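You operate a simulated robot arm through the tools that you are given. There is no shell and no other tool. Be economical: measure what you need, move in short steps, check, and stop when the job is done.

Carry out the task below with a simulated two-armed robot. There is one attempt and no reset: what you move stays moved.

JOB
On the top of the vice bench, fold the blue cloth in half and then in half again.

Only the result counts: the job must be done as asked and must still hold three seconds after the hand-in. Knocking over, shifting, dropping, spilling or breaking anything else fails it. Flat cloth is picked up by pressing the open fingertips on it (5 to 10 N) and closing them slowly along it; thin cloth reads only 2 to 8 mm in the jaws.

ROBOT AND FRAMES
Two 7-joint arms with two-finger parallel grippers on one trunk, on a base that drives. Base frame: it is fixed to the floor where the robot stands at the start and does not move with it; the origin is under the middle of the robot, x ahead of it, y to its left, z up; the surface under the hand at the start is at about z = 0.86. Units: m, degrees, N and s.
The left shoulder is at the start at [0.05, 0.177, 1.129], the right one opposite. With the tool pointing down near the work surface each hand reaches from about 0.22 to 0.7 m from the robot's upright axis, wherever it stands, measured 20 degrees to its own side. Places, roughly: top of the vice bench [0.5, 0.1, 0.9]. Payload 3.43 kg a hand.
The tool frame of a hand sits at the grasp point between the pads (the TCP): z along the fingers, y along the line on which they close. The tips reach 0.034 m beyond it. Largest opening 0.128 m; finger width 0.024, thickness 0.012; the body of the gripper, 0.048 by 0.13 m, starts 0.096 m behind the TCP.
Orientation is told as [roll, pitch, yaw] about the base's x, y, z axes, in that order, counted from this pose: with the fingers straight down and closing along the base's y, the tool's x points along the base's -x, its y along +y and its z along -z.

CONTROLS
- The arms move only by the tool step_arm. It takes "left_commands", "right_commands" or both (then of equal length, played together; a hand with none holds still); each is a list of rows, each an object (a shift or turn left out is 0, a gripper value left out holds the last) with "linear": the shift along the base's x, y, z in units of 50 mm (1.0 is 50 mm), a list of three; "rotation": the turn, a rotation vector about the base's x, y, z in units of 5 degrees (1.0 is 5 degrees), a list of three; "fingers": the finger opening in cm, from 0 to 12.8. In form: [{"linear": [tx, ty, tz], "rotation": [rx, ry, rz], "fingers": fingers}, ...]. A call has 1 to 10 rows; each row shifts and turns the commanded pose from where the row before left it. A call with a number of a shift or a turn outside -1 to 1 is refused whole. Each row takes 0.2 s and may step no farther than 0.05 m and 8.6 degrees from the row before; otherwise, or with a gripper value out of range, the whole call is refused. A pose out of reach is approached as far as the arm can. The call stops where the force on the tool passes 40 N (or 10 N more than at its start, if that is more) or the arm is blocked; 0.2 s more then pass. The fingers move at their own pace (about 0.108 m/s each) and stop on an object; they squeeze with about 40 N. The grip force told is the motor's: it shows also when the fingers shut on nothing. Time passes only in rows, and 0.2 s behind the last, so rows that do not move let the fingers close. The reply holds the time, the measured pose of the TCP, the force on the tool along the base axes, the opening and the grip force, in the units named above and with some noise, with the torque about the TCP (base axes, N m) and any sound that the robot's microphone picked up.
- Cameras (640 x 400 px; columns grow to the right, rows downward): "scene" is now at [0.1464, 0.0096, 1.271]; the picture's right is [0.14, -0.99, 0.00], its down [-0.76, -0.10, -0.65] and it looks along [0.64, 0.09, -0.76] (base axes); focal length 251 px, centre (320, 200). "left" rides on the left gripper at [0.076, 0.011, -0.16] in its tool frame; the picture's right is [-0.15, 0.99, 0.00], its down [-0.88, -0.13, -0.46] and it looks along [-0.45, -0.07, 0.89] (tool axes); focal length 234 px, centre (320, 200). "right" rides on the right gripper at [0.076, -0.011, -0.16] in its tool frame; the picture's right is [0.15, 0.99, 0.00], its down [-0.88, 0.13, -0.46] and it looks along [-0.45, 0.07, 0.89] (tool axes); focal length 234 px, centre (320, 200). There is no depth. A picture from a camera that has moved, and an enlarged one, comes with that camera's place and axes in the base frame and with its lens.
- grab_frame(camera): a new picture of that camera. The clock stands still meanwhile.
- lift_body(by): slides the trunk up (or, below 0, down) by that many m; the arms and the scene camera ride with it, the base frame stays. It gives what a move gives, with no picture.
- drive_base(legs): drives the robot by 1 to 6 legs, each [ahead, turn to the left] in m and degrees, along the robot's own axes; the way and the turn of a leg run together, so that a leg with both is an arc; at most 1.5 m and 180 degrees a leg. The arms and the cameras ride along, it lands a little off, and it stops where it bumps. It gives what a move gives.
- aim_head(pan, tilt): turns the head with the scene camera to pan (to the left, within 80 degrees either way) and tilt (down, from -29 to 69), counted from straight ahead of the robot. It gives what a move gives.
- close_up(camera, box): a new picture of the part [left, top, right, bottom] of that camera's present view, enlarged. The clock stands still meanwhile.
- hand_in(): hands the job in; it is judged then, once.

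Go step by step. Nothing tells you exact positions but the pictures and the camera data: compare them with the known pose of the tool, close in by small moves and look again before you grip or let go. The budget is 120 turns and 108 pictures, counting those below and the enlarged ones. Unless the task says otherwise, let go and move clear before handing in.

The tools are called after "Call:" as a command line: name --argument value ..., lists and objects as JSON in quotes. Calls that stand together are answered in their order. step_arm: Moves the arms, as the interface text tells. Its arguments: {"type":"object","properties":{"left_commands":{"type":"array"},"right_commands":{"type":"array"}},"required":[]} The other tools are called the same way: lift_body (by) slides the trunk up or down; drive_base (legs) drives the base; aim_head (pan, tilt) turns the head that bears the scene camera; grab_frame (camera) takes a picture; close_up (camera, box) takes an enlarged picture of a part of a camera's view; hand_in () hands the job in.

At the start:

```text
time_s: 0.0
left_ee_pos: [0.4686, 0.4096, 1.0282]
left_orientation: [0.0, 0.0, 0.0]
left_force: [-0.9, 0.1, -0.2]
left_torque: [0.0, 0.03, -0.02]
left_grip_width: 0.1279
left_grip_force: 0.0
right_ee_pos: [0.4388, -0.0263, 1.0094]
right_orientation: [0.0, 0.0, 0.1]
right_force: [-0.6, 0.3, -0.2]
right_torque: [-0.01, 0.0, 0.01]
right_grip_width: 0.1279
right_grip_force: 0.1
trunk travel left (down, up): [-0.3, 0.101]
robot x, y, heading: [-0.0013, 0.0022, -0.1]
head pan, tilt: [7.8, 49.7]
```

scene: 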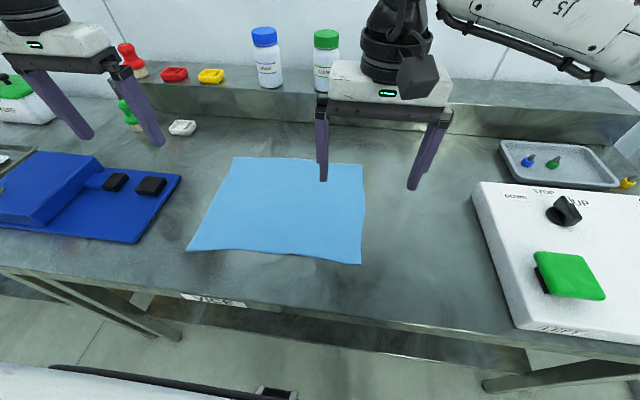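
right: 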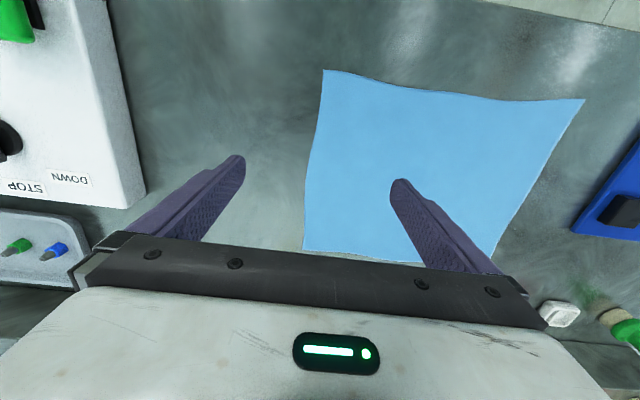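
left: 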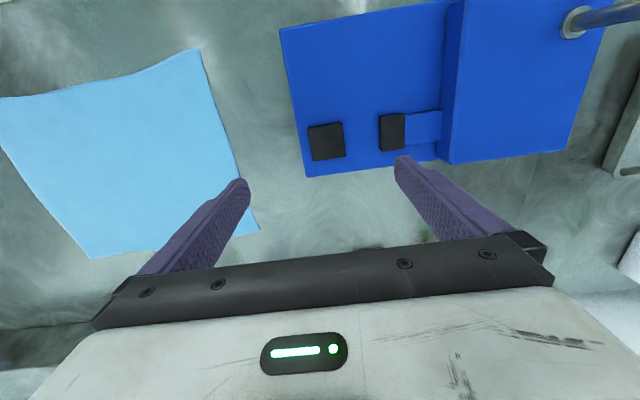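

I see the light blue cloth lying flat, with corners at about (0.60, 0.29), (0.62, -0.03), (0.35, -0.03) and (0.34, 0.285). I plan to lift the near edge with both hands and lay it on the far edge, then fold right to left. First I move both hands above the near corners.

Call:
step_arm --left_commands '[{"linear": [-0.475, -0.607, -0.39], "fingers": 3.2}, {"linear": [-0.475, -0.607, -0.39]}, {"linear": [-0.475, -0.607, -0.39]}, {"linear": [-0.475, -0.607, -0.39]}, {"linear": [-0.475, -0.607, -0.39]}, {}]' --right_commands '[{"linear": [-0.29, 0.073, -0.32], "fingers": 3.2}, {"linear": [-0.29, 0.073, -0.32]}, {"linear": [-0.29, 0.073, -0.32]}, {"linear": [-0.29, 0.073, -0.32]}, {"linear": [-0.29, 0.073, -0.32]}, {}]'

Call:
grab_frame --camera "scene"

Call:
grab_frame --camera "right"

Call:
grab_frame --camera "left"

```text
time_s: 1.4
left_ee_pos: [0.3486, 0.2571, 0.9277]
left_orientation: [0.0, 0.0, 0.0]
left_force: [0.2, -0.8, 0.3]
left_torque: [-0.01, 0.02, 0.01]
left_grip_width: 0.0316
left_grip_force: 0.0
right_ee_pos: [0.3682, -0.0076, 0.9282]
right_orientation: [0.0, 0.0, 0.0]
right_force: [0.9, 0.8, -0.6]
right_torque: [0.02, 0.03, -0.02]
right_grip_width: 0.0322
right_grip_force: 0.1
trunk travel left (down, up): [-0.3, 0.101]
robot x, y, heading: [0.002, -0.0009, -0.1]
head pan, tilt: [7.8, 49.7]
```

```text
104 pictures are left
camera scene: at [0.1464, 0.0097, 1.271], right [0.14, -0.99, 0.0], down [-0.76, -0.1, -0.65], along [0.64, 0.09, -0.76], focal length 251 px, centre (320, 200)
```

scene: 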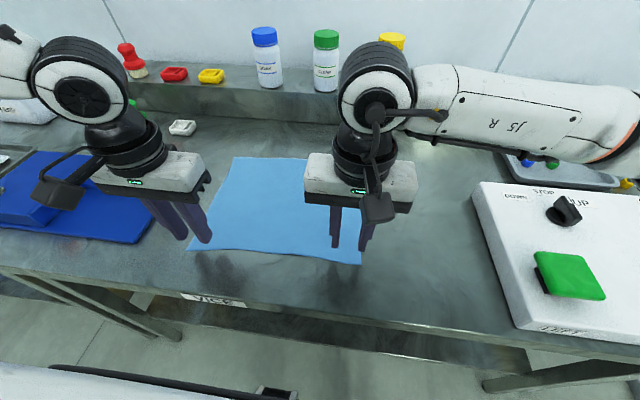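

```text
103 pictures are left
camera right: at [0.291, -0.0191, 1.0873], right [-0.15, 0.99, 0.0], down [0.88, 0.13, 0.46], along [0.45, 0.07, -0.89], focal length 234 px, centre (320, 200)
```

right: 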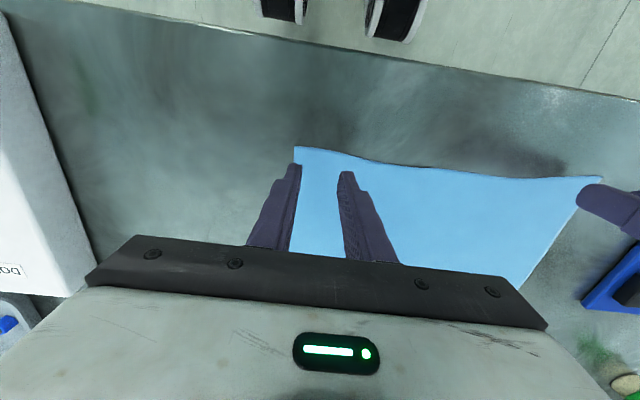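

```text
102 pictures are left
camera left: at [0.2712, 0.266, 1.0866], right [0.15, 0.99, 0.0], down [0.88, -0.13, 0.46], along [0.45, -0.07, -0.89], focal length 234 px, centre (320, 200)
```

left: 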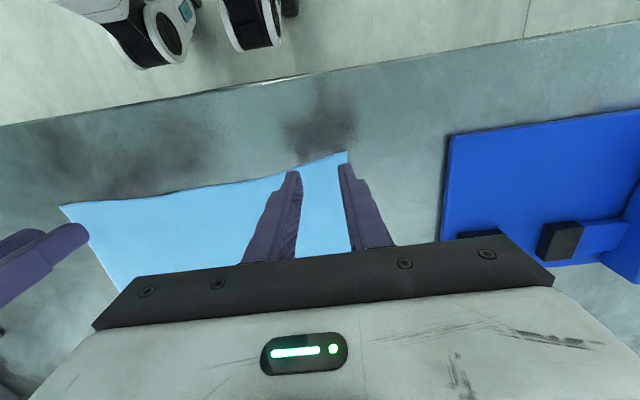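

The wrist pictures confirm the near corners at (0.352, -0.033) and (0.337, 0.282). I shift both hands slightly inward so that both fingers are over cloth, then lower close to contact.

Call:
step_arm --left_commands '[{"linear": [0.22, -0.18, -0.2]}, {"linear": [0, 0, -0.2]}, {"linear": [0, 0, -0.16]}, {"linear": [0, 0, -0.04]}, {}]' --right_commands '[{"linear": [-0.06, 0.22, -0.2]}, {"linear": [0, 0, -0.2]}, {"linear": [0, 0, -0.16]}, {"linear": [0, 0, -0.04]}, {}]'

```text
time_s: 2.6
left_ee_pos: [0.3606, 0.2489, 0.8984]
left_orientation: [0.0, 0.0, 0.0]
left_force: [0.8, -0.6, -0.1]
left_torque: [-0.01, -0.01, 0.0]
left_grip_width: 0.0322
left_grip_force: 0.1
right_ee_pos: [0.3649, 0.0018, 0.9002]
right_orientation: [0.0, 0.0, 0.0]
right_force: [0.1, -0.3, 1.0]
right_torque: [0.01, 0.0, 0.01]
right_grip_width: 0.0323
right_grip_force: 0.0
trunk travel left (down, up): [-0.3, 0.101]
robot x, y, heading: [0.0044, -0.0005, 0.1]
head pan, tilt: [7.8, 49.7]
```

No contact yet, so I lower in small steps.

Call:
step_arm --left_commands '[{"linear": [0, 0, -0.04]}, {"linear": [0, 0, -0.04]}, {}]' --right_commands '[{"linear": [0, 0, -0.05]}, {"linear": [0, 0, -0.05]}, {}]'

```text
time_s: 3.4
left_ee_pos: [0.3609, 0.2476, 0.8966]
left_orientation: [0.0, 0.0, 0.0]
left_force: [-0.2, -0.4, 1.1]
left_torque: [-0.03, -0.04, 0.03]
left_grip_width: 0.0323
left_grip_force: 0.1
right_ee_pos: [0.363, 0.0038, 0.8967]
right_orientation: [0.0, -0.2, 0.0]
right_force: [0.8, -1.8, 14.6]
right_torque: [-0.13, -0.08, -0.02]
right_grip_width: 0.0321
right_grip_force: 0.1
trunk travel left (down, up): [-0.3, 0.101]
robot x, y, heading: [-0.0004, 0.0012, -0.2]
head pan, tilt: [7.8, 49.7]
```

Call:
step_arm --left_commands '[{"linear": [0, 0, -0.04]}, {}]' --right_commands '[{"linear": [0, 0, 0.02]}, {}]'

```text
time_s: 4.0
left_ee_pos: [0.3599, 0.2486, 0.8957]
left_orientation: [0.0, -0.3, 0.0]
left_force: [-3.9, 3.4, 25.0]
left_torque: [0.13, 0.18, -0.01]
left_grip_width: 0.0322
left_grip_force: 0.1
right_ee_pos: [0.3628, 0.0024, 0.8946]
right_orientation: [0.0, 0.0, 0.1]
right_force: [0.6, -0.2, 3.2]
right_torque: [-0.02, -0.04, 0.03]
right_grip_width: 0.0319
right_grip_force: 0.0
trunk travel left (down, up): [-0.3, 0.101]
robot x, y, heading: [-0.0009, 0.0013, 0.0]
head pan, tilt: [7.8, 49.7]
```

Call:
step_arm --left_commands '[{"linear": [0, 0, -0.0]}, {"linear": [0, 0, 0.026]}, {}]' --right_commands '[{"linear": [0, 0, -0.004]}, {"linear": [0, 0, -0.004]}, {}]'

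```text
time_s: 4.8
left_ee_pos: [0.3597, 0.2486, 0.896]
left_orientation: [0.0, -0.3, 0.0]
left_force: [1.4, -0.1, 15.6]
left_torque: [0.1, -0.07, -0.03]
left_grip_width: 0.0319
left_grip_force: 0.0
right_ee_pos: [0.3624, 0.0023, 0.8965]
right_orientation: [0.1, 0.0, 0.0]
right_force: [-2.2, -0.2, 9.5]
right_torque: [-0.04, 0.06, 0.0]
right_grip_width: 0.0319
right_grip_force: 0.1
trunk travel left (down, up): [-0.3, 0.101]
robot x, y, heading: [-0.002, -0.0024, -0.1]
head pan, tilt: [7.8, 49.7]
```

Right reads 9.5 N, left a bit more. I ease the left and close slowly on both.

Call:
step_arm --left_commands '[{"linear": [0, 0, 0.015]}, {"fingers": 2.8}, {"fingers": 2.4}, {"fingers": 2.0}, {"fingers": 1.6}, {"fingers": 1.2}, {"fingers": 0.8}, {"fingers": 0.4}, {"fingers": 0}, {}]' --right_commands '[{}, {"fingers": 2.8}, {"fingers": 2.4}, {"fingers": 2.0}, {"fingers": 1.6}, {"fingers": 1.2}, {"fingers": 0.8}, {"fingers": 0.4}, {"fingers": 0}, {}]'

Call:
grab_frame --camera "right"

Call:
grab_frame --camera "left"

```text
time_s: 7.0
left_ee_pos: [0.359, 0.2489, 0.895]
left_orientation: [0.0, -0.1, 0.0]
left_force: [0.1, -3.0, 8.3]
left_torque: [-0.08, 0.04, 0.0]
left_grip_width: 0.0013
left_grip_force: 36.6
right_ee_pos: [0.3635, 0.0021, 0.8947]
right_orientation: [0.0, -0.1, 0.0]
right_force: [-1.2, -0.4, 17.2]
right_torque: [-0.06, 0.02, 0.0]
right_grip_width: 0.0003
right_grip_force: 32.8
trunk travel left (down, up): [-0.3, 0.101]
robot x, y, heading: [-0.0003, -0.001, 0.2]
head pan, tilt: [7.8, 49.7]
```

```text
101 pictures are left
camera right: at [0.2861, -0.0101, 1.0546], right [-0.15, 0.99, 0.0], down [0.88, 0.13, 0.46], along [0.45, 0.07, -0.89], focal length 234 px, centre (320, 200)
```

right: 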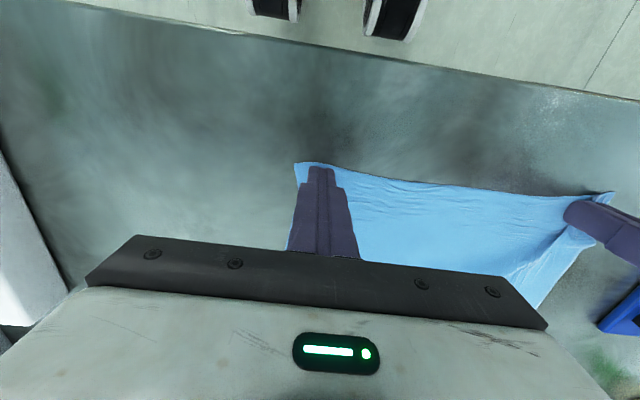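

```text
100 pictures are left
camera left: at [0.2832, 0.2585, 1.0546], right [0.15, 0.99, 0.0], down [0.88, -0.13, 0.46], along [0.45, -0.07, -0.89], focal length 234 px, centre (320, 200)
```

left: 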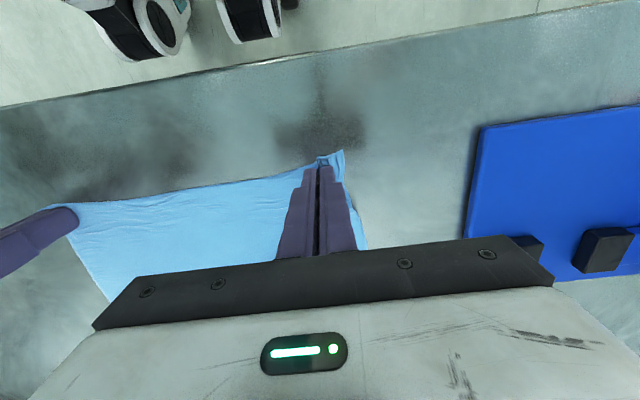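

The left appears to hold a bit of cloth, the right looks empty. I test by lifting both a little.

Call:
step_arm --left_commands '[{"linear": [0, 0, 0.2]}, {"linear": [0, 0, 0.3]}, {}]' --right_commands '[{"linear": [0, 0, 0.2]}, {"linear": [0, 0, 0.3]}, {}]'

Call:
grab_frame --camera "scene"

Call:
grab_frame --camera "right"

Call:
grab_frame --camera "left"

```text
time_s: 7.8
left_ee_pos: [0.3608, 0.25, 0.9205]
left_orientation: [0.0, 0.0, 0.0]
left_force: [-0.9, 0.3, 1.0]
left_torque: [-0.02, 0.0, 0.02]
left_grip_width: 0.0018
left_grip_force: 36.5
right_ee_pos: [0.3634, 0.0036, 0.9219]
right_orientation: [0.0, 0.0, 0.0]
right_force: [-0.1, -0.6, 0.2]
right_torque: [0.01, -0.02, 0.01]
right_grip_width: 0.0002
right_grip_force: 33.1
trunk travel left (down, up): [-0.3, 0.101]
robot x, y, heading: [0.0009, 0.0026, -0.1]
head pan, tilt: [7.8, 49.7]
```

```text
99 pictures are left
camera scene: at [0.1464, 0.0095, 1.271], right [0.14, -0.99, 0.0], down [-0.76, -0.1, -0.65], along [0.64, 0.09, -0.76], focal length 251 px, centre (320, 200)
```

scene: 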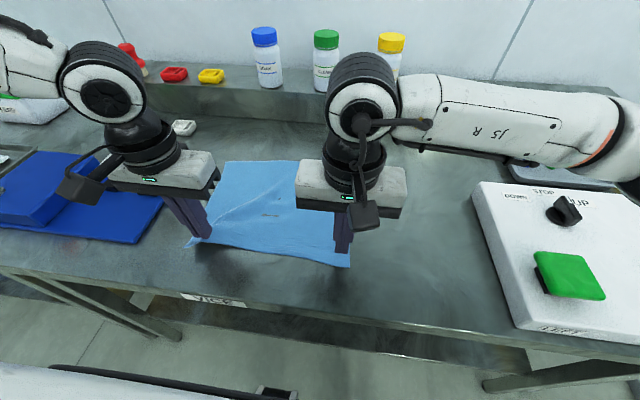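

```text
98 pictures are left
camera right: at [0.2869, -0.0087, 1.0799], right [-0.15, 0.99, 0.0], down [0.88, 0.13, 0.46], along [0.45, 0.07, -0.89], focal length 234 px, centre (320, 200)
```

right: 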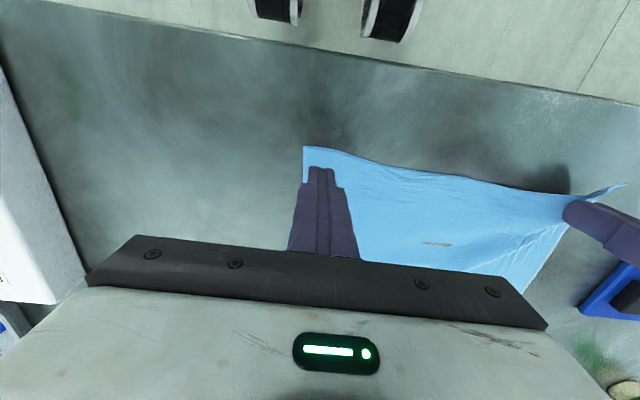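

```text
97 pictures are left
camera left: at [0.2844, 0.2594, 1.079], right [0.15, 0.99, 0.0], down [0.88, -0.13, 0.46], along [0.45, -0.07, -0.89], focal length 234 px, centre (320, 200)
```

left: 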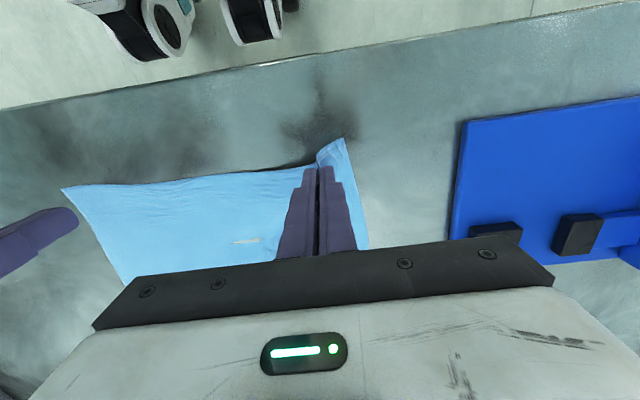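

The left holds its corner; the right missed and the right corner is now at (0.345, -0.016). I open the right, shift it inward and lower again while the left holds still.

Call:
step_arm --right_commands '[{"linear": [0, 0.2, 0.05], "fingers": 3.4}, {"linear": [0, 0.22, 0]}, {"linear": [0, 0, -0.25]}, {"linear": [0, 0, -0.25]}, {"linear": [0, 0, -0.03]}, {}]'

Call:
grab_frame --camera "right"

```text
time_s: 9.2
left_ee_pos: [0.3613, 0.2487, 0.9201]
left_orientation: [0.0, 0.0, 0.0]
left_force: [0.2, 0.5, -0.6]
left_torque: [0.01, -0.01, 0.02]
left_grip_width: 0.0015
left_grip_force: 36.3
right_ee_pos: [0.3637, 0.0238, 0.8963]
right_orientation: [0.1, 0.0, 0.0]
right_force: [1.2, -0.1, 2.2]
right_torque: [0.01, -0.01, -0.02]
right_grip_width: 0.0342
right_grip_force: 0.0
trunk travel left (down, up): [-0.3, 0.101]
robot x, y, heading: [-0.0006, -0.0006, -0.2]
head pan, tilt: [7.8, 49.7]
```

```text
96 pictures are left
camera right: at [0.2874, 0.0119, 1.0552], right [-0.15, 0.99, 0.0], down [0.88, 0.13, 0.46], along [0.45, 0.07, -0.89], focal length 234 px, centre (320, 200)
```

right: 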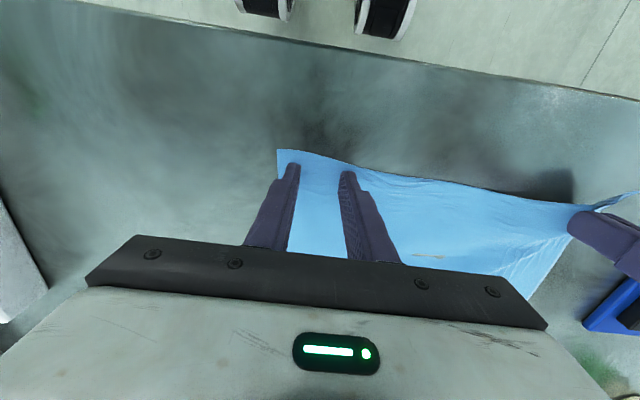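

Call:
step_arm --right_commands '[{"linear": [0, 0, -0.012]}, {}]'

```text
time_s: 9.8
left_ee_pos: [0.3618, 0.2503, 0.9194]
left_orientation: [0.1, -0.1, 0.0]
left_force: [0.9, -0.3, -0.2]
left_torque: [0.05, -0.03, 0.02]
left_grip_width: 0.0014
left_grip_force: 36.0
right_ee_pos: [0.3637, 0.0237, 0.896]
right_orientation: [0.0, -0.1, -0.1]
right_force: [1.5, -0.3, 7.2]
right_torque: [-0.05, -0.07, 0.01]
right_grip_width: 0.0341
right_grip_force: 0.4
trunk travel left (down, up): [-0.3, 0.101]
robot x, y, heading: [-0.0001, 0.0001, -0.1]
head pan, tilt: [7.8, 49.7]
```

Call:
step_arm --right_commands '[{"fingers": 3.0}, {"fingers": 2.6}, {"fingers": 2.2}, {"fingers": 1.8}, {"fingers": 1.4}, {"fingers": 1.0}, {"fingers": 0.6}, {"fingers": 0.3}, {"fingers": 0}, {}]'

Call:
grab_frame --camera "right"

```text
time_s: 12.0
left_ee_pos: [0.3608, 0.2495, 0.9195]
left_orientation: [0.0, 0.0, 0.0]
left_force: [-0.1, -0.6, 0.2]
left_torque: [0.01, 0.03, 0.02]
left_grip_width: 0.0015
left_grip_force: 36.1
right_ee_pos: [0.3629, 0.0243, 0.8949]
right_orientation: [0.0, -0.1, 0.0]
right_force: [0.1, -1.4, 12.6]
right_torque: [-0.07, -0.02, -0.04]
right_grip_width: 0.0001
right_grip_force: 33.0
trunk travel left (down, up): [-0.3, 0.101]
robot x, y, heading: [0.0029, 0.0018, -0.1]
head pan, tilt: [7.8, 49.7]
```

```text
95 pictures are left
camera right: at [0.2862, 0.012, 1.0548], right [-0.15, 0.99, 0.0], down [0.88, 0.13, 0.46], along [0.45, 0.07, -0.89], focal length 234 px, centre (320, 200)
```

right: 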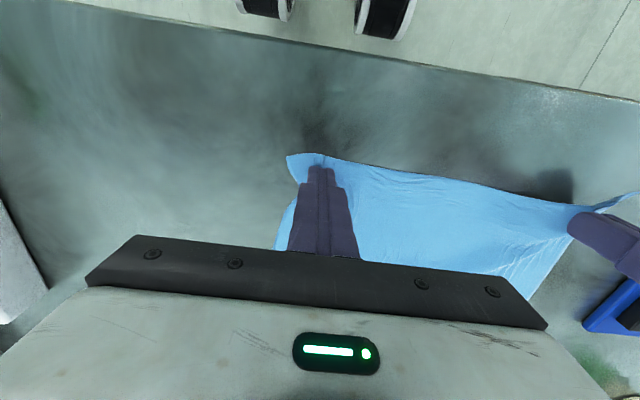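

The width reads zero, so the right missed again. I retry with a wider opening, a little further in, and slower closing.

Call:
step_arm --right_commands '[{"linear": [0, 0, 0.3]}, {"linear": [0, 0.28, 0], "fingers": 5.0}, {}, {"linear": [0, 0, -0.2]}, {"linear": [0, 0, -0.1]}, {"linear": [0, 0, -0.004]}, {}]'

Call:
grab_frame --camera "right"

```text
time_s: 13.6
left_ee_pos: [0.3614, 0.2488, 0.92]
left_orientation: [-0.1, 0.0, 0.0]
left_force: [-1.0, 0.2, 0.5]
left_torque: [0.04, -0.03, -0.05]
left_grip_width: 0.0015
left_grip_force: 36.2
right_ee_pos: [0.3642, 0.0376, 0.8959]
right_orientation: [0.0, 0.0, -0.1]
right_force: [-0.2, 0.7, 1.0]
right_torque: [-0.01, 0.0, -0.04]
right_grip_width: 0.0501
right_grip_force: 0.1
trunk travel left (down, up): [-0.3, 0.101]
robot x, y, heading: [0.0003, -0.002, 0.3]
head pan, tilt: [7.8, 49.7]
```

```text
94 pictures are left
camera right: at [0.2871, 0.0254, 1.0553], right [-0.15, 0.99, 0.0], down [0.88, 0.13, 0.46], along [0.45, 0.07, -0.89], focal length 234 px, centre (320, 200)
```

right: 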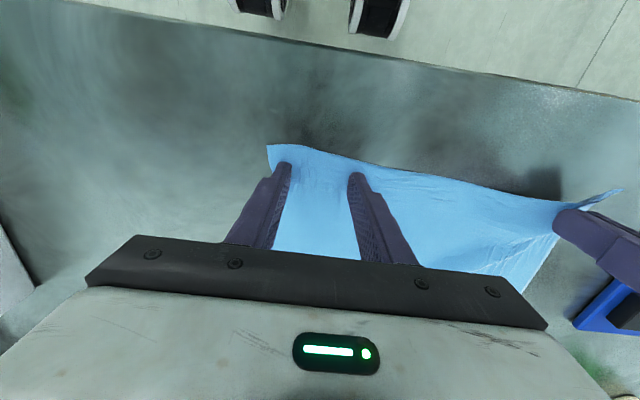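

Call:
step_arm --right_commands '[{"linear": [0, 0, -0.012]}, {"linear": [0, 0, -0.006]}, {}]'

```text
time_s: 14.4
left_ee_pos: [0.3607, 0.2494, 0.9199]
left_orientation: [-0.1, 0.0, 0.0]
left_force: [0.6, 1.4, 0.6]
left_torque: [0.0, 0.02, 0.01]
left_grip_width: 0.0013
left_grip_force: 36.1
right_ee_pos: [0.364, 0.0368, 0.8956]
right_orientation: [0.1, 0.0, 0.0]
right_force: [-0.1, -2.2, 15.6]
right_torque: [-0.23, 0.02, -0.02]
right_grip_width: 0.0501
right_grip_force: 0.2
trunk travel left (down, up): [-0.3, 0.101]
robot x, y, heading: [0.0005, 0.0022, 0.0]
head pan, tilt: [7.8, 49.7]
```

Call:
step_arm --right_commands '[{"linear": [0, 0, 0.007]}, {"fingers": 4.7}, {"fingers": 4.4}, {"fingers": 4.1}, {"fingers": 3.8}, {"fingers": 3.5}, {"fingers": 3.2}, {"fingers": 2.9}, {"fingers": 2.6}, {"fingers": 2.3}]'

Call:
close_up --camera "right" --box '[220, 120, 420, 260]'

```text
time_s: 16.6
left_ee_pos: [0.3594, 0.2492, 0.9205]
left_orientation: [0.0, 0.1, 0.0]
left_force: [0.2, -0.7, -0.3]
left_torque: [-0.01, -0.02, -0.02]
left_grip_width: 0.0015
left_grip_force: 36.8
right_ee_pos: [0.3642, 0.0387, 0.8954]
right_orientation: [0.1, 0.0, 0.1]
right_force: [0.7, 1.5, 11.2]
right_torque: [-0.03, 0.03, -0.02]
right_grip_width: 0.0217
right_grip_force: 0.0
trunk travel left (down, up): [-0.3, 0.101]
robot x, y, heading: [-0.0036, 0.0018, -0.3]
head pan, tilt: [7.8, 49.7]
```

```text
2.86 times, centred on (320, 190) of right
camera zoom: at [0.2865, 0.026, 1.0548], right [-0.15, 0.99, 0.0], down [0.88, 0.13, 0.46], along [0.45, 0.07, -0.89], focal length 669 px, centre (320, 229)
```

zoom: 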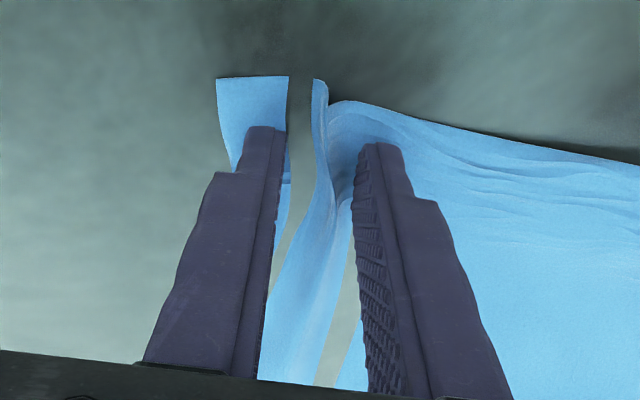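

A ridge has formed between the fingers, so I keep closing.

Call:
step_arm --right_commands '[{"fingers": 2.0}, {"fingers": 1.7}, {"fingers": 1.4}, {"fingers": 1.1}, {"fingers": 0.8}, {"fingers": 0.5}, {"fingers": 0.2}, {"fingers": 0}, {}]'

Call:
close_up --camera "right" --box '[220, 120, 420, 260]'

```text
time_s: 18.6
left_ee_pos: [0.3598, 0.2484, 0.9202]
left_orientation: [-0.1, 0.0, 0.1]
left_force: [-0.7, -10.1, -2.0]
left_torque: [-0.36, 0.03, -0.1]
left_grip_width: 0.0014
left_grip_force: 36.0
right_ee_pos: [0.3641, 0.0381, 0.8957]
right_orientation: [0.1, 0.0, 0.0]
right_force: [-0.4, 10.4, 9.5]
right_torque: [0.31, 0.0, 0.05]
right_grip_width: 0.0025
right_grip_force: 37.1
trunk travel left (down, up): [-0.3, 0.101]
robot x, y, heading: [0.0002, 0.0015, -0.2]
head pan, tilt: [7.8, 49.7]
```

```text
2.86 times, centred on (320, 190) of right
camera zoom: at [0.2864, 0.0262, 1.0548], right [-0.15, 0.99, 0.0], down [0.88, 0.13, 0.46], along [0.45, 0.07, -0.89], focal length 669 px, centre (320, 229)
```

zoom: 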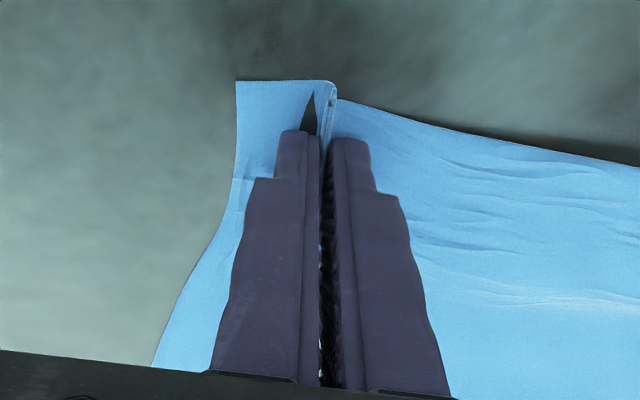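

The right now reads 2.5 mm and the hands feel each other through the cloth, so both hold. I ease the tension and lift both together a little.

Call:
step_arm --left_commands '[{"linear": [0, -0.04, 0]}, {"linear": [0.1, 0, 0.3]}, {"linear": [0.1, 0, 0.4]}, {}]' --right_commands '[{"linear": [0, 0.02, 0.5]}, {"linear": [0.1, 0, 0.3]}, {"linear": [0.1, 0, 0.4]}, {}]'

Call:
grab_frame --camera "scene"

Call:
grab_frame --camera "right"

Call:
grab_frame --camera "left"

```text
time_s: 19.6
left_ee_pos: [0.3723, 0.2481, 0.9571]
left_orientation: [0.0, 0.0, 0.0]
left_force: [0.3, -8.8, 0.8]
left_torque: [-0.3, -0.01, -0.07]
left_grip_width: 0.0016
left_grip_force: 36.5
right_ee_pos: [0.3729, 0.037, 0.9552]
right_orientation: [0.1, 0.0, 0.0]
right_force: [0.5, 10.0, 0.4]
right_torque: [0.3, -0.05, 0.05]
right_grip_width: 0.0021
right_grip_force: 36.7
trunk travel left (down, up): [-0.3, 0.101]
robot x, y, heading: [0.0019, 0.0011, 0.3]
head pan, tilt: [7.8, 49.7]
```

```text
91 pictures are left
camera scene: at [0.1465, 0.0096, 1.271], right [0.14, -0.99, 0.0], down [-0.76, -0.1, -0.65], along [0.64, 0.09, -0.76], focal length 251 px, centre (320, 200)
```

scene: 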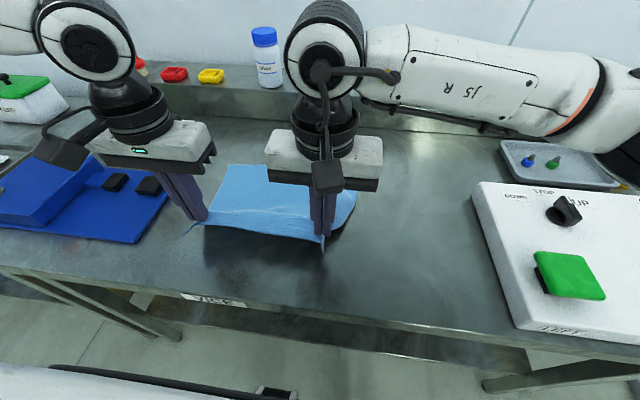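

```text
90 pictures are left
camera right: at [0.2963, 0.0245, 1.1141], right [-0.15, 0.99, 0.0], down [0.88, 0.13, 0.46], along [0.45, 0.07, -0.89], focal length 234 px, centre (320, 200)
```

right: 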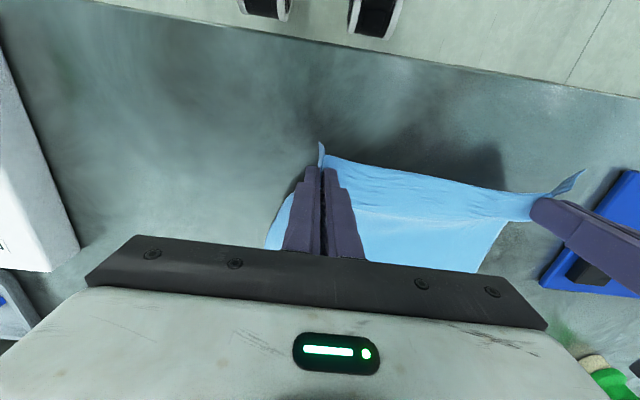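

```text
89 pictures are left
camera left: at [0.2946, 0.2578, 1.1157], right [0.15, 0.99, 0.0], down [0.88, -0.13, 0.46], along [0.45, -0.07, -0.89], focal length 234 px, centre (320, 200)
```

left: 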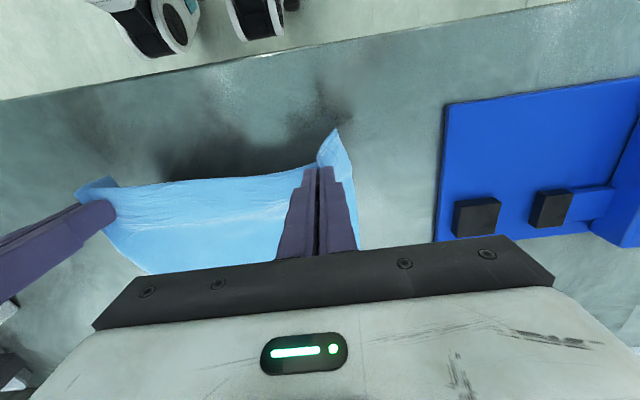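

Both hands lift the near edge cleanly. I carry it along an arc up and over toward the far edge.

Call:
step_arm --left_commands '[{"linear": [0.4, 0, 0.28]}, {"linear": [0.4, 0, 0.28]}, {"linear": [0.4, 0, 0.16]}, {"linear": [0.4, 0, 0.08]}, {"linear": [0.4, 0, -0.08]}, {"linear": [0.4, 0, -0.12]}, {}]' --right_commands '[{"linear": [0.4, 0.06, 0.28]}, {"linear": [0.4, 0, 0.28]}, {"linear": [0.4, 0, 0.16]}, {"linear": [0.4, 0, 0.08]}, {"linear": [0.4, 0, -0.08]}, {"linear": [0.4, 0, -0.12]}, {}]'

Call:
grab_frame --camera "scene"

Call:
grab_frame --camera "left"

Call:
grab_frame --camera "right"

```text
time_s: 21.2
left_ee_pos: [0.4919, 0.247, 0.9884]
left_orientation: [0.0, 0.0, -0.1]
left_force: [-0.1, -0.7, 0.7]
left_torque: [-0.03, 0.01, 0.01]
left_grip_width: 0.0013
left_grip_force: 36.2
right_ee_pos: [0.4951, 0.0412, 0.9849]
right_orientation: [0.0, 0.0, 0.0]
right_force: [0.3, 0.5, -0.3]
right_torque: [-0.01, -0.01, 0.03]
right_grip_width: 0.0023
right_grip_force: 37.1
trunk travel left (down, up): [-0.3, 0.101]
robot x, y, heading: [-0.0022, -0.0047, 0.0]
head pan, tilt: [7.8, 49.7]
```

```text
88 pictures are left
camera scene: at [0.1462, 0.0095, 1.2711], right [0.14, -0.99, 0.0], down [-0.76, -0.1, -0.65], along [0.64, 0.09, -0.76], focal length 251 px, centre (320, 200)
```

scene: 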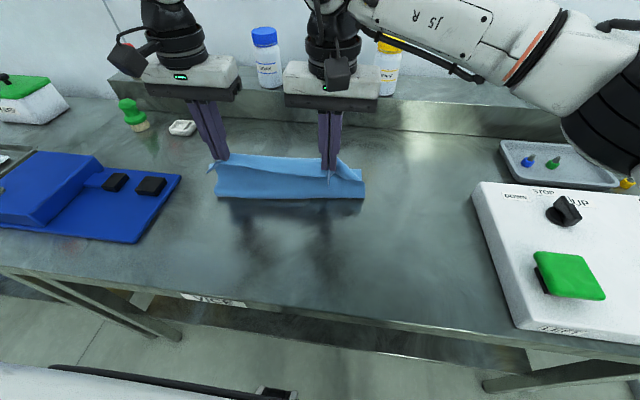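

```text
87 pictures are left
camera left: at [0.4155, 0.2568, 1.1466], right [0.15, 0.99, 0.0], down [0.88, -0.13, 0.46], along [0.45, -0.07, -0.89], focal length 234 px, centre (320, 200)
```

left: 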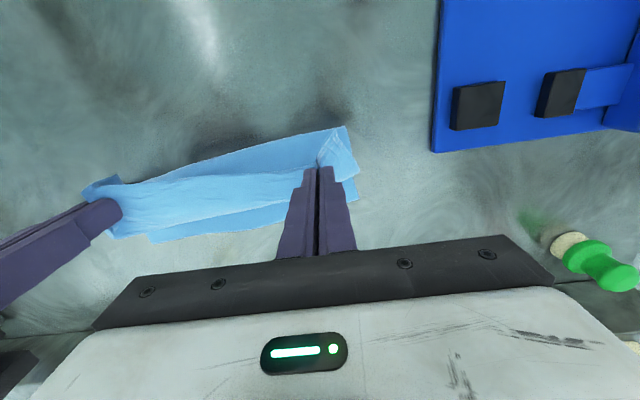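

```text
86 pictures are left
camera right: at [0.4171, 0.0294, 1.1442], right [-0.15, 0.99, 0.0], down [0.88, 0.13, 0.46], along [0.45, 0.07, -0.89], focal length 234 px, centre (320, 200)
```

right: 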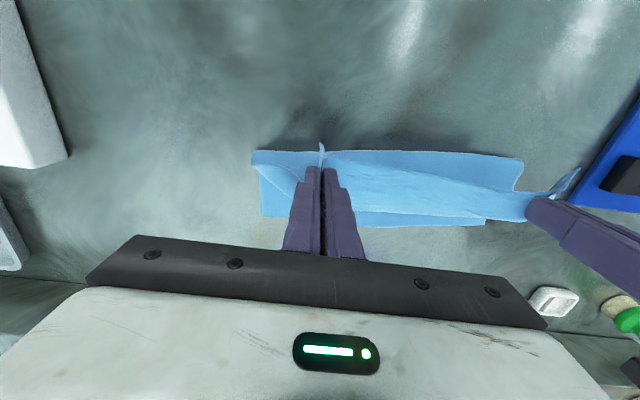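

The cloth is over its crease. It has turned slightly: the lower far edge runs from about (0.601, -0.025) to (0.560, 0.289). I lay the carried edge onto that line, the left hand at x≈0.549 and the right at x≈0.576.

Call:
step_arm --left_commands '[{"linear": [0.23, 0, -0.24]}, {"linear": [0.23, 0, -0.32]}, {"linear": [0.23, 0, -0.4]}, {"linear": [0.23, 0, -0.44]}, {"linear": [0.23, 0, -0.3]}, {}]' --right_commands '[{"linear": [0.325, 0.02, -0.22]}, {"linear": [0.325, 0.02, -0.3]}, {"linear": [0.325, 0, -0.4]}, {"linear": [0.325, 0, -0.44]}, {"linear": [0.325, 0, -0.3]}, {}]'

Call:
grab_frame --camera "scene"

Call:
grab_frame --camera "left"

Call:
grab_frame --camera "right"

```text
time_s: 22.6
left_ee_pos: [0.5454, 0.2463, 0.9011]
left_orientation: [-0.2, -0.2, 0.0]
left_force: [0.2, -1.3, 1.4]
left_torque: [-0.07, 0.0, -0.03]
left_grip_width: 0.0016
left_grip_force: 36.3
right_ee_pos: [0.5741, 0.0421, 0.9004]
right_orientation: [0.0, 0.0, 0.0]
right_force: [0.5, 0.6, 1.0]
right_torque: [0.02, 0.05, 0.04]
right_grip_width: 0.0017
right_grip_force: 37.2
trunk travel left (down, up): [-0.3, 0.101]
robot x, y, heading: [-0.0021, 0.0033, 0.0]
head pan, tilt: [7.8, 49.7]
```

```text
85 pictures are left
camera scene: at [0.1461, 0.0094, 1.2711], right [0.14, -0.99, 0.0], down [-0.76, -0.1, -0.65], along [0.64, 0.09, -0.76], focal length 251 px, centre (320, 200)
```

scene: 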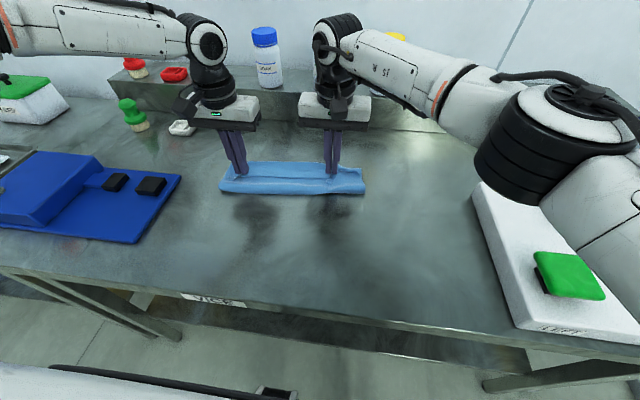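

```text
84 pictures are left
camera left: at [0.4684, 0.2564, 1.0599], right [0.15, 0.99, 0.0], down [0.88, -0.13, 0.46], along [0.45, -0.07, -0.89], focal length 234 px, centre (320, 200)
```

left: 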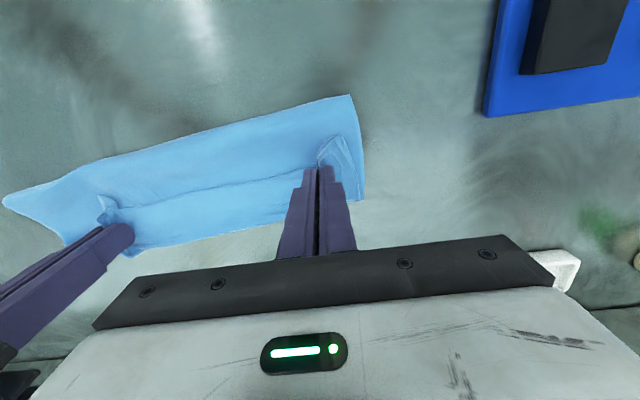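

```text
83 pictures are left
camera right: at [0.4958, 0.0296, 1.0606], right [-0.15, 0.99, 0.0], down [0.88, 0.13, 0.46], along [0.45, 0.07, -0.89], focal length 234 px, centre (320, 200)
```

right: 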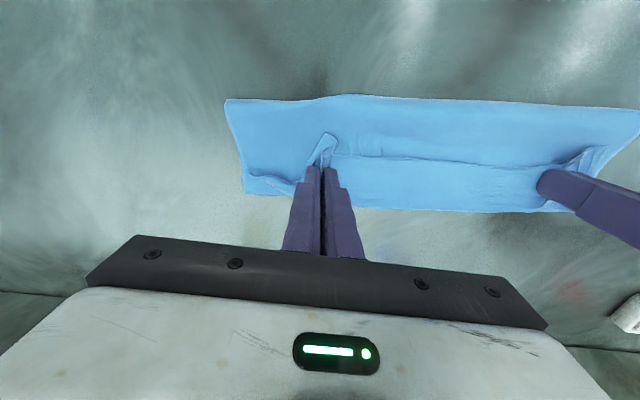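

The carried edge is about in place, but the last 17 mm still points back toward me because the grip orientation did not change. I release gently and see how it relaxes.

Call:
step_arm --left_commands '[{"linear": [0, 0, -0.04], "fingers": 0.5}, {"fingers": 1.5}, {"fingers": 2.5}, {"fingers": 3.0}, {"linear": [0, 0, 0.1]}, {"linear": [0, 0, 0.6]}, {"linear": [0, 0, 0.8]}, {"linear": [-0.6, 0.5, 0.8]}, {"linear": [-0.8, 0.8, 0.5]}, {"linear": [-0.6, 0.8, 0]}]' --right_commands '[{"linear": [0, 0, -0.04], "fingers": 0.5}, {"fingers": 1.5}, {"fingers": 2.5}, {"fingers": 3.0}, {"linear": [0, 0, 0.1]}, {"linear": [0, 0, 0.6]}, {"linear": [0, 0, 0.8]}, {"linear": [-0.8, -0.8, 0.8]}, {"linear": [-0.8, -0.8, 0.5]}, {"linear": [-0.8, -0.8, 0]}]'

Call:
grab_frame --camera "scene"

Call:
close_up --camera "scene" --box '[190, 110, 400, 240]'

```text
refused: row 8 steps farther than a row can; nothing moved
```

```text
82 pictures are left
camera scene: at [0.1461, 0.0094, 1.2711], right [0.14, -0.99, 0.0], down [-0.76, -0.1, -0.65], along [0.64, 0.09, -0.76], focal length 251 px, centre (320, 200)
```

scene: 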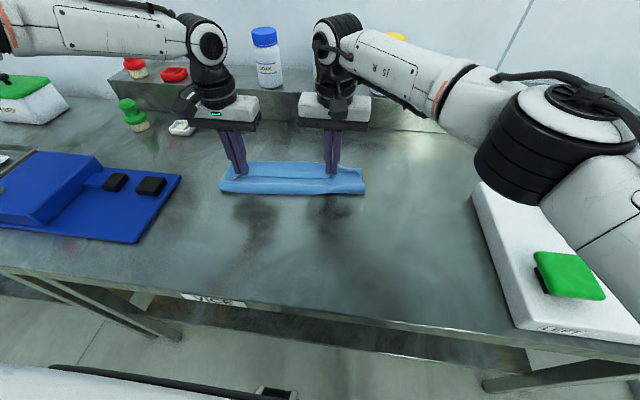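

```text
3.05 times, centred on (295, 175) of scene
camera zoom: at [0.1461, 0.0094, 1.2711], right [0.14, -0.99, 0.0], down [-0.76, -0.1, -0.65], along [0.64, 0.09, -0.76], focal length 765 px, centre (396, 276)
```

zoom: 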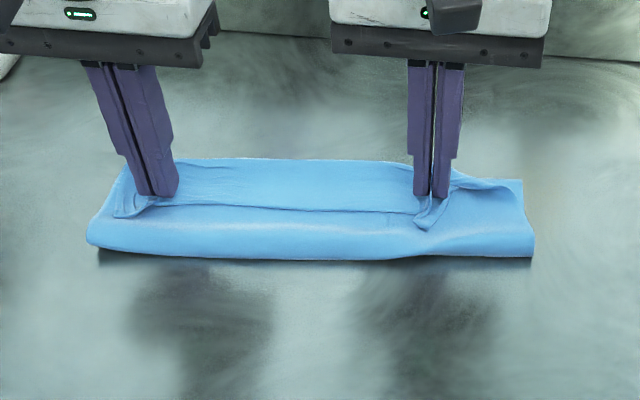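

The last command was refused because one row was too long. I release and retreat with shorter steps, then look.

Call:
step_arm --left_commands '[{"fingers": 0.5}, {"fingers": 1.5}, {"fingers": 2.5}, {"linear": [0, 0, 0.1]}, {"linear": [0, 0, 0.6]}, {"linear": [0, 0, 0.8]}, {"linear": [-0.5, 0.5, 0.5]}, {"linear": [-0.5, 0.7, 0.2]}, {"linear": [-0.5, 0.7, 0]}]' --right_commands '[{"fingers": 0.5}, {"fingers": 1.5}, {"fingers": 2.5}, {"linear": [0, 0, 0.1]}, {"linear": [0, 0, 0.6]}, {"linear": [0, 0, 0.8]}, {"linear": [-0.5, -0.5, 0.5]}, {"linear": [-0.5, -0.7, 0.2]}, {"linear": [-0.5, -0.7, 0]}]'

Call:
close_up --camera "scene" --box '[190, 110, 400, 240]'

Call:
grab_frame --camera "right"

```text
time_s: 24.6
left_ee_pos: [0.4729, 0.3419, 1.0127]
left_orientation: [0.0, -0.2, 0.0]
left_force: [-0.8, 0.5, 0.5]
left_torque: [0.02, -0.04, 0.0]
left_grip_width: 0.025
left_grip_force: 0.2
right_ee_pos: [0.5022, -0.0544, 1.0073]
right_orientation: [0.1, 0.1, 0.0]
right_force: [0.6, -0.3, 0.2]
right_torque: [-0.01, -0.03, 0.01]
right_grip_width: 0.0251
right_grip_force: 0.0
trunk travel left (down, up): [-0.3, 0.101]
robot x, y, heading: [0.0016, 0.0022, -0.1]
head pan, tilt: [7.8, 49.7]
```

```text
3.05 times, centred on (295, 175) of scene
camera zoom: at [0.1458, 0.0094, 1.2712], right [0.14, -0.99, 0.0], down [-0.75, -0.1, -0.65], along [0.64, 0.09, -0.76], focal length 765 px, centre (396, 276)
```

zoom: 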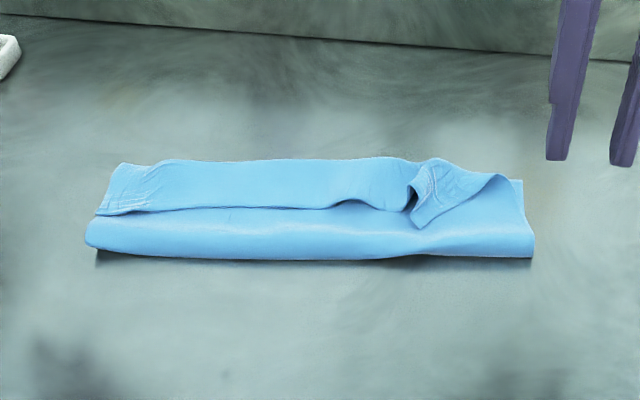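

```text
79 pictures are left
camera right: at [0.4249, -0.0659, 1.1665], right [-0.15, 0.99, 0.0], down [0.88, 0.13, 0.46], along [0.45, 0.07, -0.89], focal length 234 px, centre (320, 200)
```

right: 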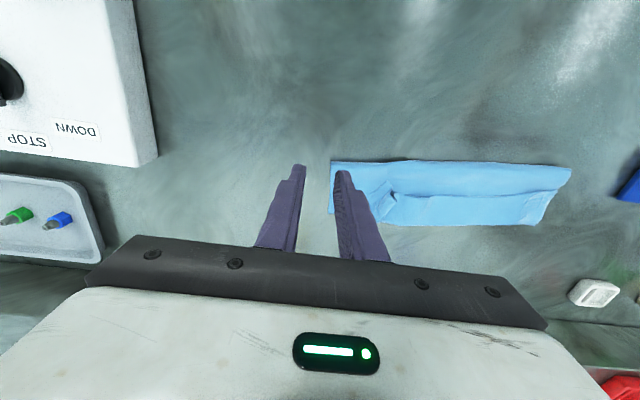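

The last strip, about 5 cm, lies flipped back: its free edge runs from (0.52, 0.29) to (0.555, 0.06) and its roll is at about x = 0.58–0.61. I'll flip it forward by sweeping spread fingertips under the free edge. First I position both hands just in front of it.

Call:
step_arm --left_commands '[{"linear": [0.21, -0.78, -0.4], "rotation": [0, 0, 0.97], "fingers": 9}, {"linear": [0.21, -0.78, -0.4], "rotation": [0, 0, 0.97]}, {"linear": [0.21, -0.78, -0.4]}, {}]' --right_commands '[{"linear": [0.12, 0.827, -0.38], "rotation": [0, 0, 0.97], "fingers": 9}, {"linear": [0.12, 0.827, -0.38], "rotation": [0, 0, 0.97]}, {"linear": [0.12, 0.827, -0.38]}, {}]'

Call:
grab_frame --camera "right"

Call:
grab_frame --camera "left"

```text
time_s: 25.6
left_ee_pos: [0.5045, 0.2238, 0.9515]
left_orientation: [0.0, 0.1, 9.8]
left_force: [1.0, -0.1, -0.4]
left_torque: [0.01, -0.02, 0.03]
left_grip_width: 0.09
left_grip_force: 0.0
right_ee_pos: [0.5203, 0.0724, 0.955]
right_orientation: [0.0, 0.0, 9.7]
right_force: [-0.8, 0.0, -0.4]
right_torque: [0.03, 0.02, -0.04]
right_grip_width: 0.09
right_grip_force: 0.0
trunk travel left (down, up): [-0.3, 0.101]
robot x, y, heading: [-0.0013, -0.0035, -0.1]
head pan, tilt: [7.8, 49.7]
```

```text
78 pictures are left
camera right: at [0.4453, 0.048, 1.1141], right [-0.31, 0.95, 0.0], down [0.85, 0.28, 0.46], along [0.43, 0.14, -0.89], focal length 234 px, centre (320, 200)
```

right: 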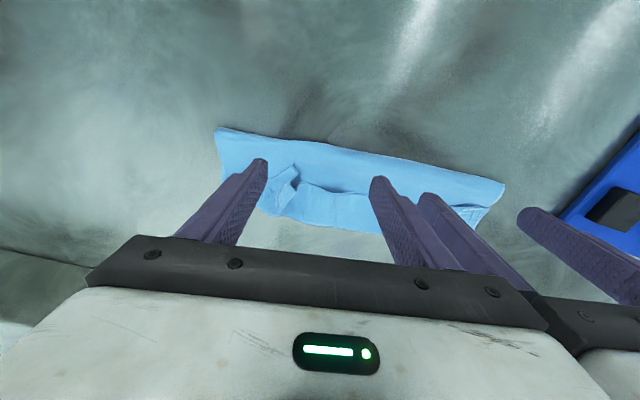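

```text
77 pictures are left
camera left: at [0.4268, 0.2209, 1.11], right [-0.02, 1.0, 0.0], down [0.89, 0.02, 0.46], along [0.46, 0.01, -0.89], focal length 234 px, centre (320, 200)
```

left: 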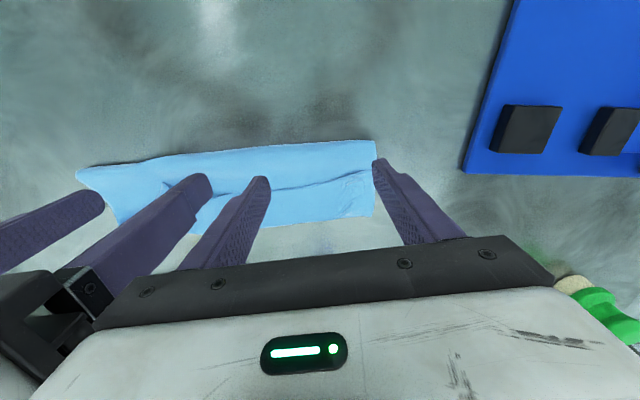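

Prongs sit just in front of the free edge. I lower them to barely touch the middle layer.

Call:
step_arm --left_commands '[{"linear": [0, 0, -0.5]}, {"linear": [0, 0, -0.4]}, {"linear": [0, 0, -0.12]}, {}]' --right_commands '[{"linear": [0, 0, -0.5]}, {"linear": [0, 0, -0.45]}, {"linear": [0, 0, -0.15]}, {}]'

Call:
grab_frame --camera "right"

Call:
grab_frame --camera "left"

```text
time_s: 26.6
left_ee_pos: [0.5051, 0.2238, 0.8995]
left_orientation: [0.0, -0.1, 9.8]
left_force: [0.5, -0.8, 0.5]
left_torque: [-0.01, 0.02, 0.01]
left_grip_width: 0.0904
left_grip_force: 0.3
right_ee_pos: [0.5182, 0.073, 0.8999]
right_orientation: [0.0, 0.1, 9.7]
right_force: [0.6, 0.3, 0.9]
right_torque: [-0.07, -0.01, -0.02]
right_grip_width: 0.0897
right_grip_force: 0.0
trunk travel left (down, up): [-0.3, 0.101]
robot x, y, heading: [0.0019, -0.0042, -0.3]
head pan, tilt: [7.8, 49.7]
```

```text
76 pictures are left
camera right: at [0.445, 0.0488, 1.059], right [-0.31, 0.95, 0.0], down [0.85, 0.28, 0.46], along [0.43, 0.14, -0.89], focal length 234 px, centre (320, 200)
```

right: 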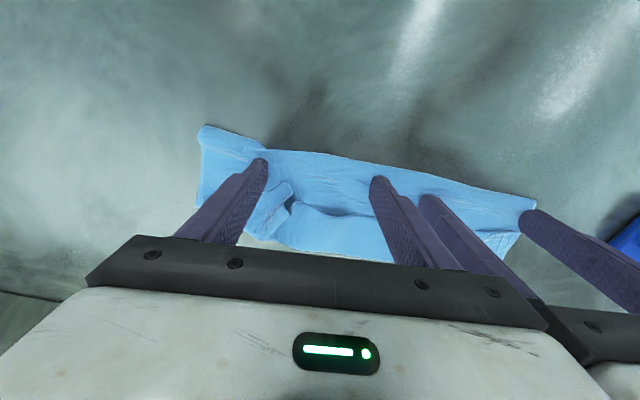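

```text
75 pictures are left
camera left: at [0.4274, 0.2208, 1.0588], right [-0.02, 1.0, 0.0], down [0.89, 0.02, 0.46], along [0.46, 0.01, -0.89], focal length 234 px, centre (320, 200)
```

left: 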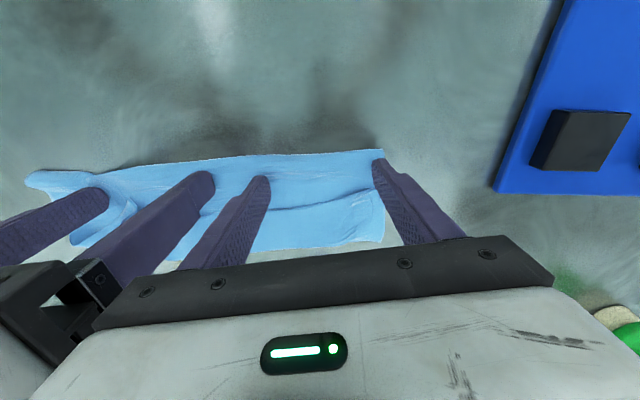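

Now a slow sweep forward, perpendicular to the edge.

Call:
step_arm --left_commands '[{"linear": [0.16, 0.027, 0]}, {"linear": [0.16, 0.027, 0]}, {"linear": [0.16, 0.027, 0]}, {"linear": [0.16, 0.027, 0]}, {"linear": [0.16, 0.027, 0.02]}, {}]' --right_commands '[{"linear": [0.16, 0.027, 0]}, {"linear": [0.16, 0.027, 0]}, {"linear": [0.16, 0.027, 0]}, {"linear": [0.16, 0.027, 0]}, {"linear": [0.16, 0.027, 0.02]}, {}]'

Call:
grab_frame --camera "right"

Call:
grab_frame --camera "left"

Call:
close_up --camera "scene" --box '[190, 110, 400, 240]'

```text
time_s: 28.0
left_ee_pos: [0.5374, 0.2346, 0.9019]
left_orientation: [-0.1, 0.0, 9.7]
left_force: [0.2, 0.2, -0.4]
left_torque: [0.02, -0.02, -0.01]
left_grip_width: 0.0902
left_grip_force: 0.1
left hand out of reach, approached as far as the arm can: row 5
right_ee_pos: [0.5589, 0.0794, 0.9]
right_orientation: [0.0, 0.0, 9.7]
right_force: [-0.7, 0.5, -1.4]
right_torque: [-0.01, 0.01, 0.0]
right_grip_width: 0.0897
right_grip_force: 0.1
trunk travel left (down, up): [-0.3, 0.101]
robot x, y, heading: [-0.001, -0.0029, -0.2]
head pan, tilt: [7.8, 49.7]
```

```text
74 pictures are left
camera right: at [0.4849, 0.0544, 1.0595], right [-0.31, 0.95, 0.0], down [0.85, 0.28, 0.46], along [0.43, 0.14, -0.89], focal length 234 px, centre (320, 200)
```

right: 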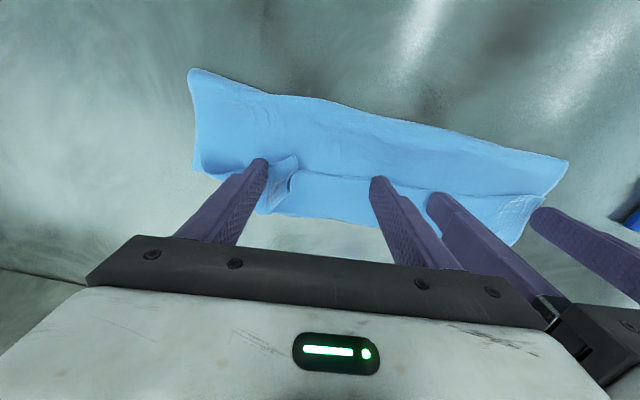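

```text
73 pictures are left
camera left: at [0.4608, 0.2321, 1.0619], right [-0.02, 1.0, 0.0], down [0.89, 0.02, 0.46], along [0.46, 0.01, -0.89], focal length 234 px, centre (320, 200)
```

left: 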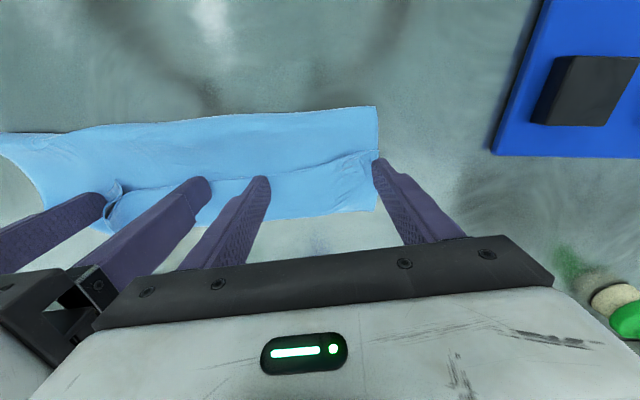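

```text
3.05 times, centred on (295, 175) of scene
camera zoom: at [0.1464, 0.0095, 1.271], right [0.14, -0.99, 0.0], down [-0.76, -0.1, -0.65], along [0.64, 0.09, -0.76], focal length 765 px, centre (396, 276)
```

zoom: 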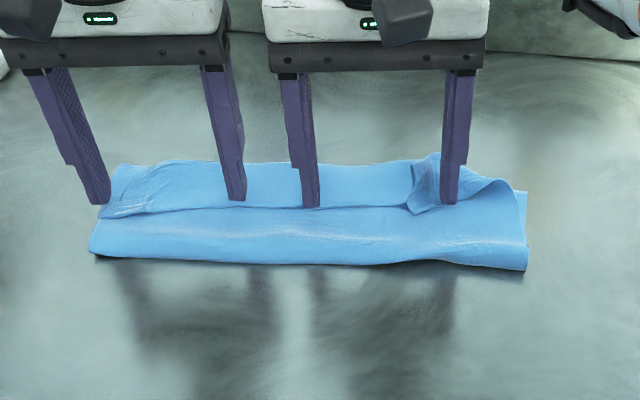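

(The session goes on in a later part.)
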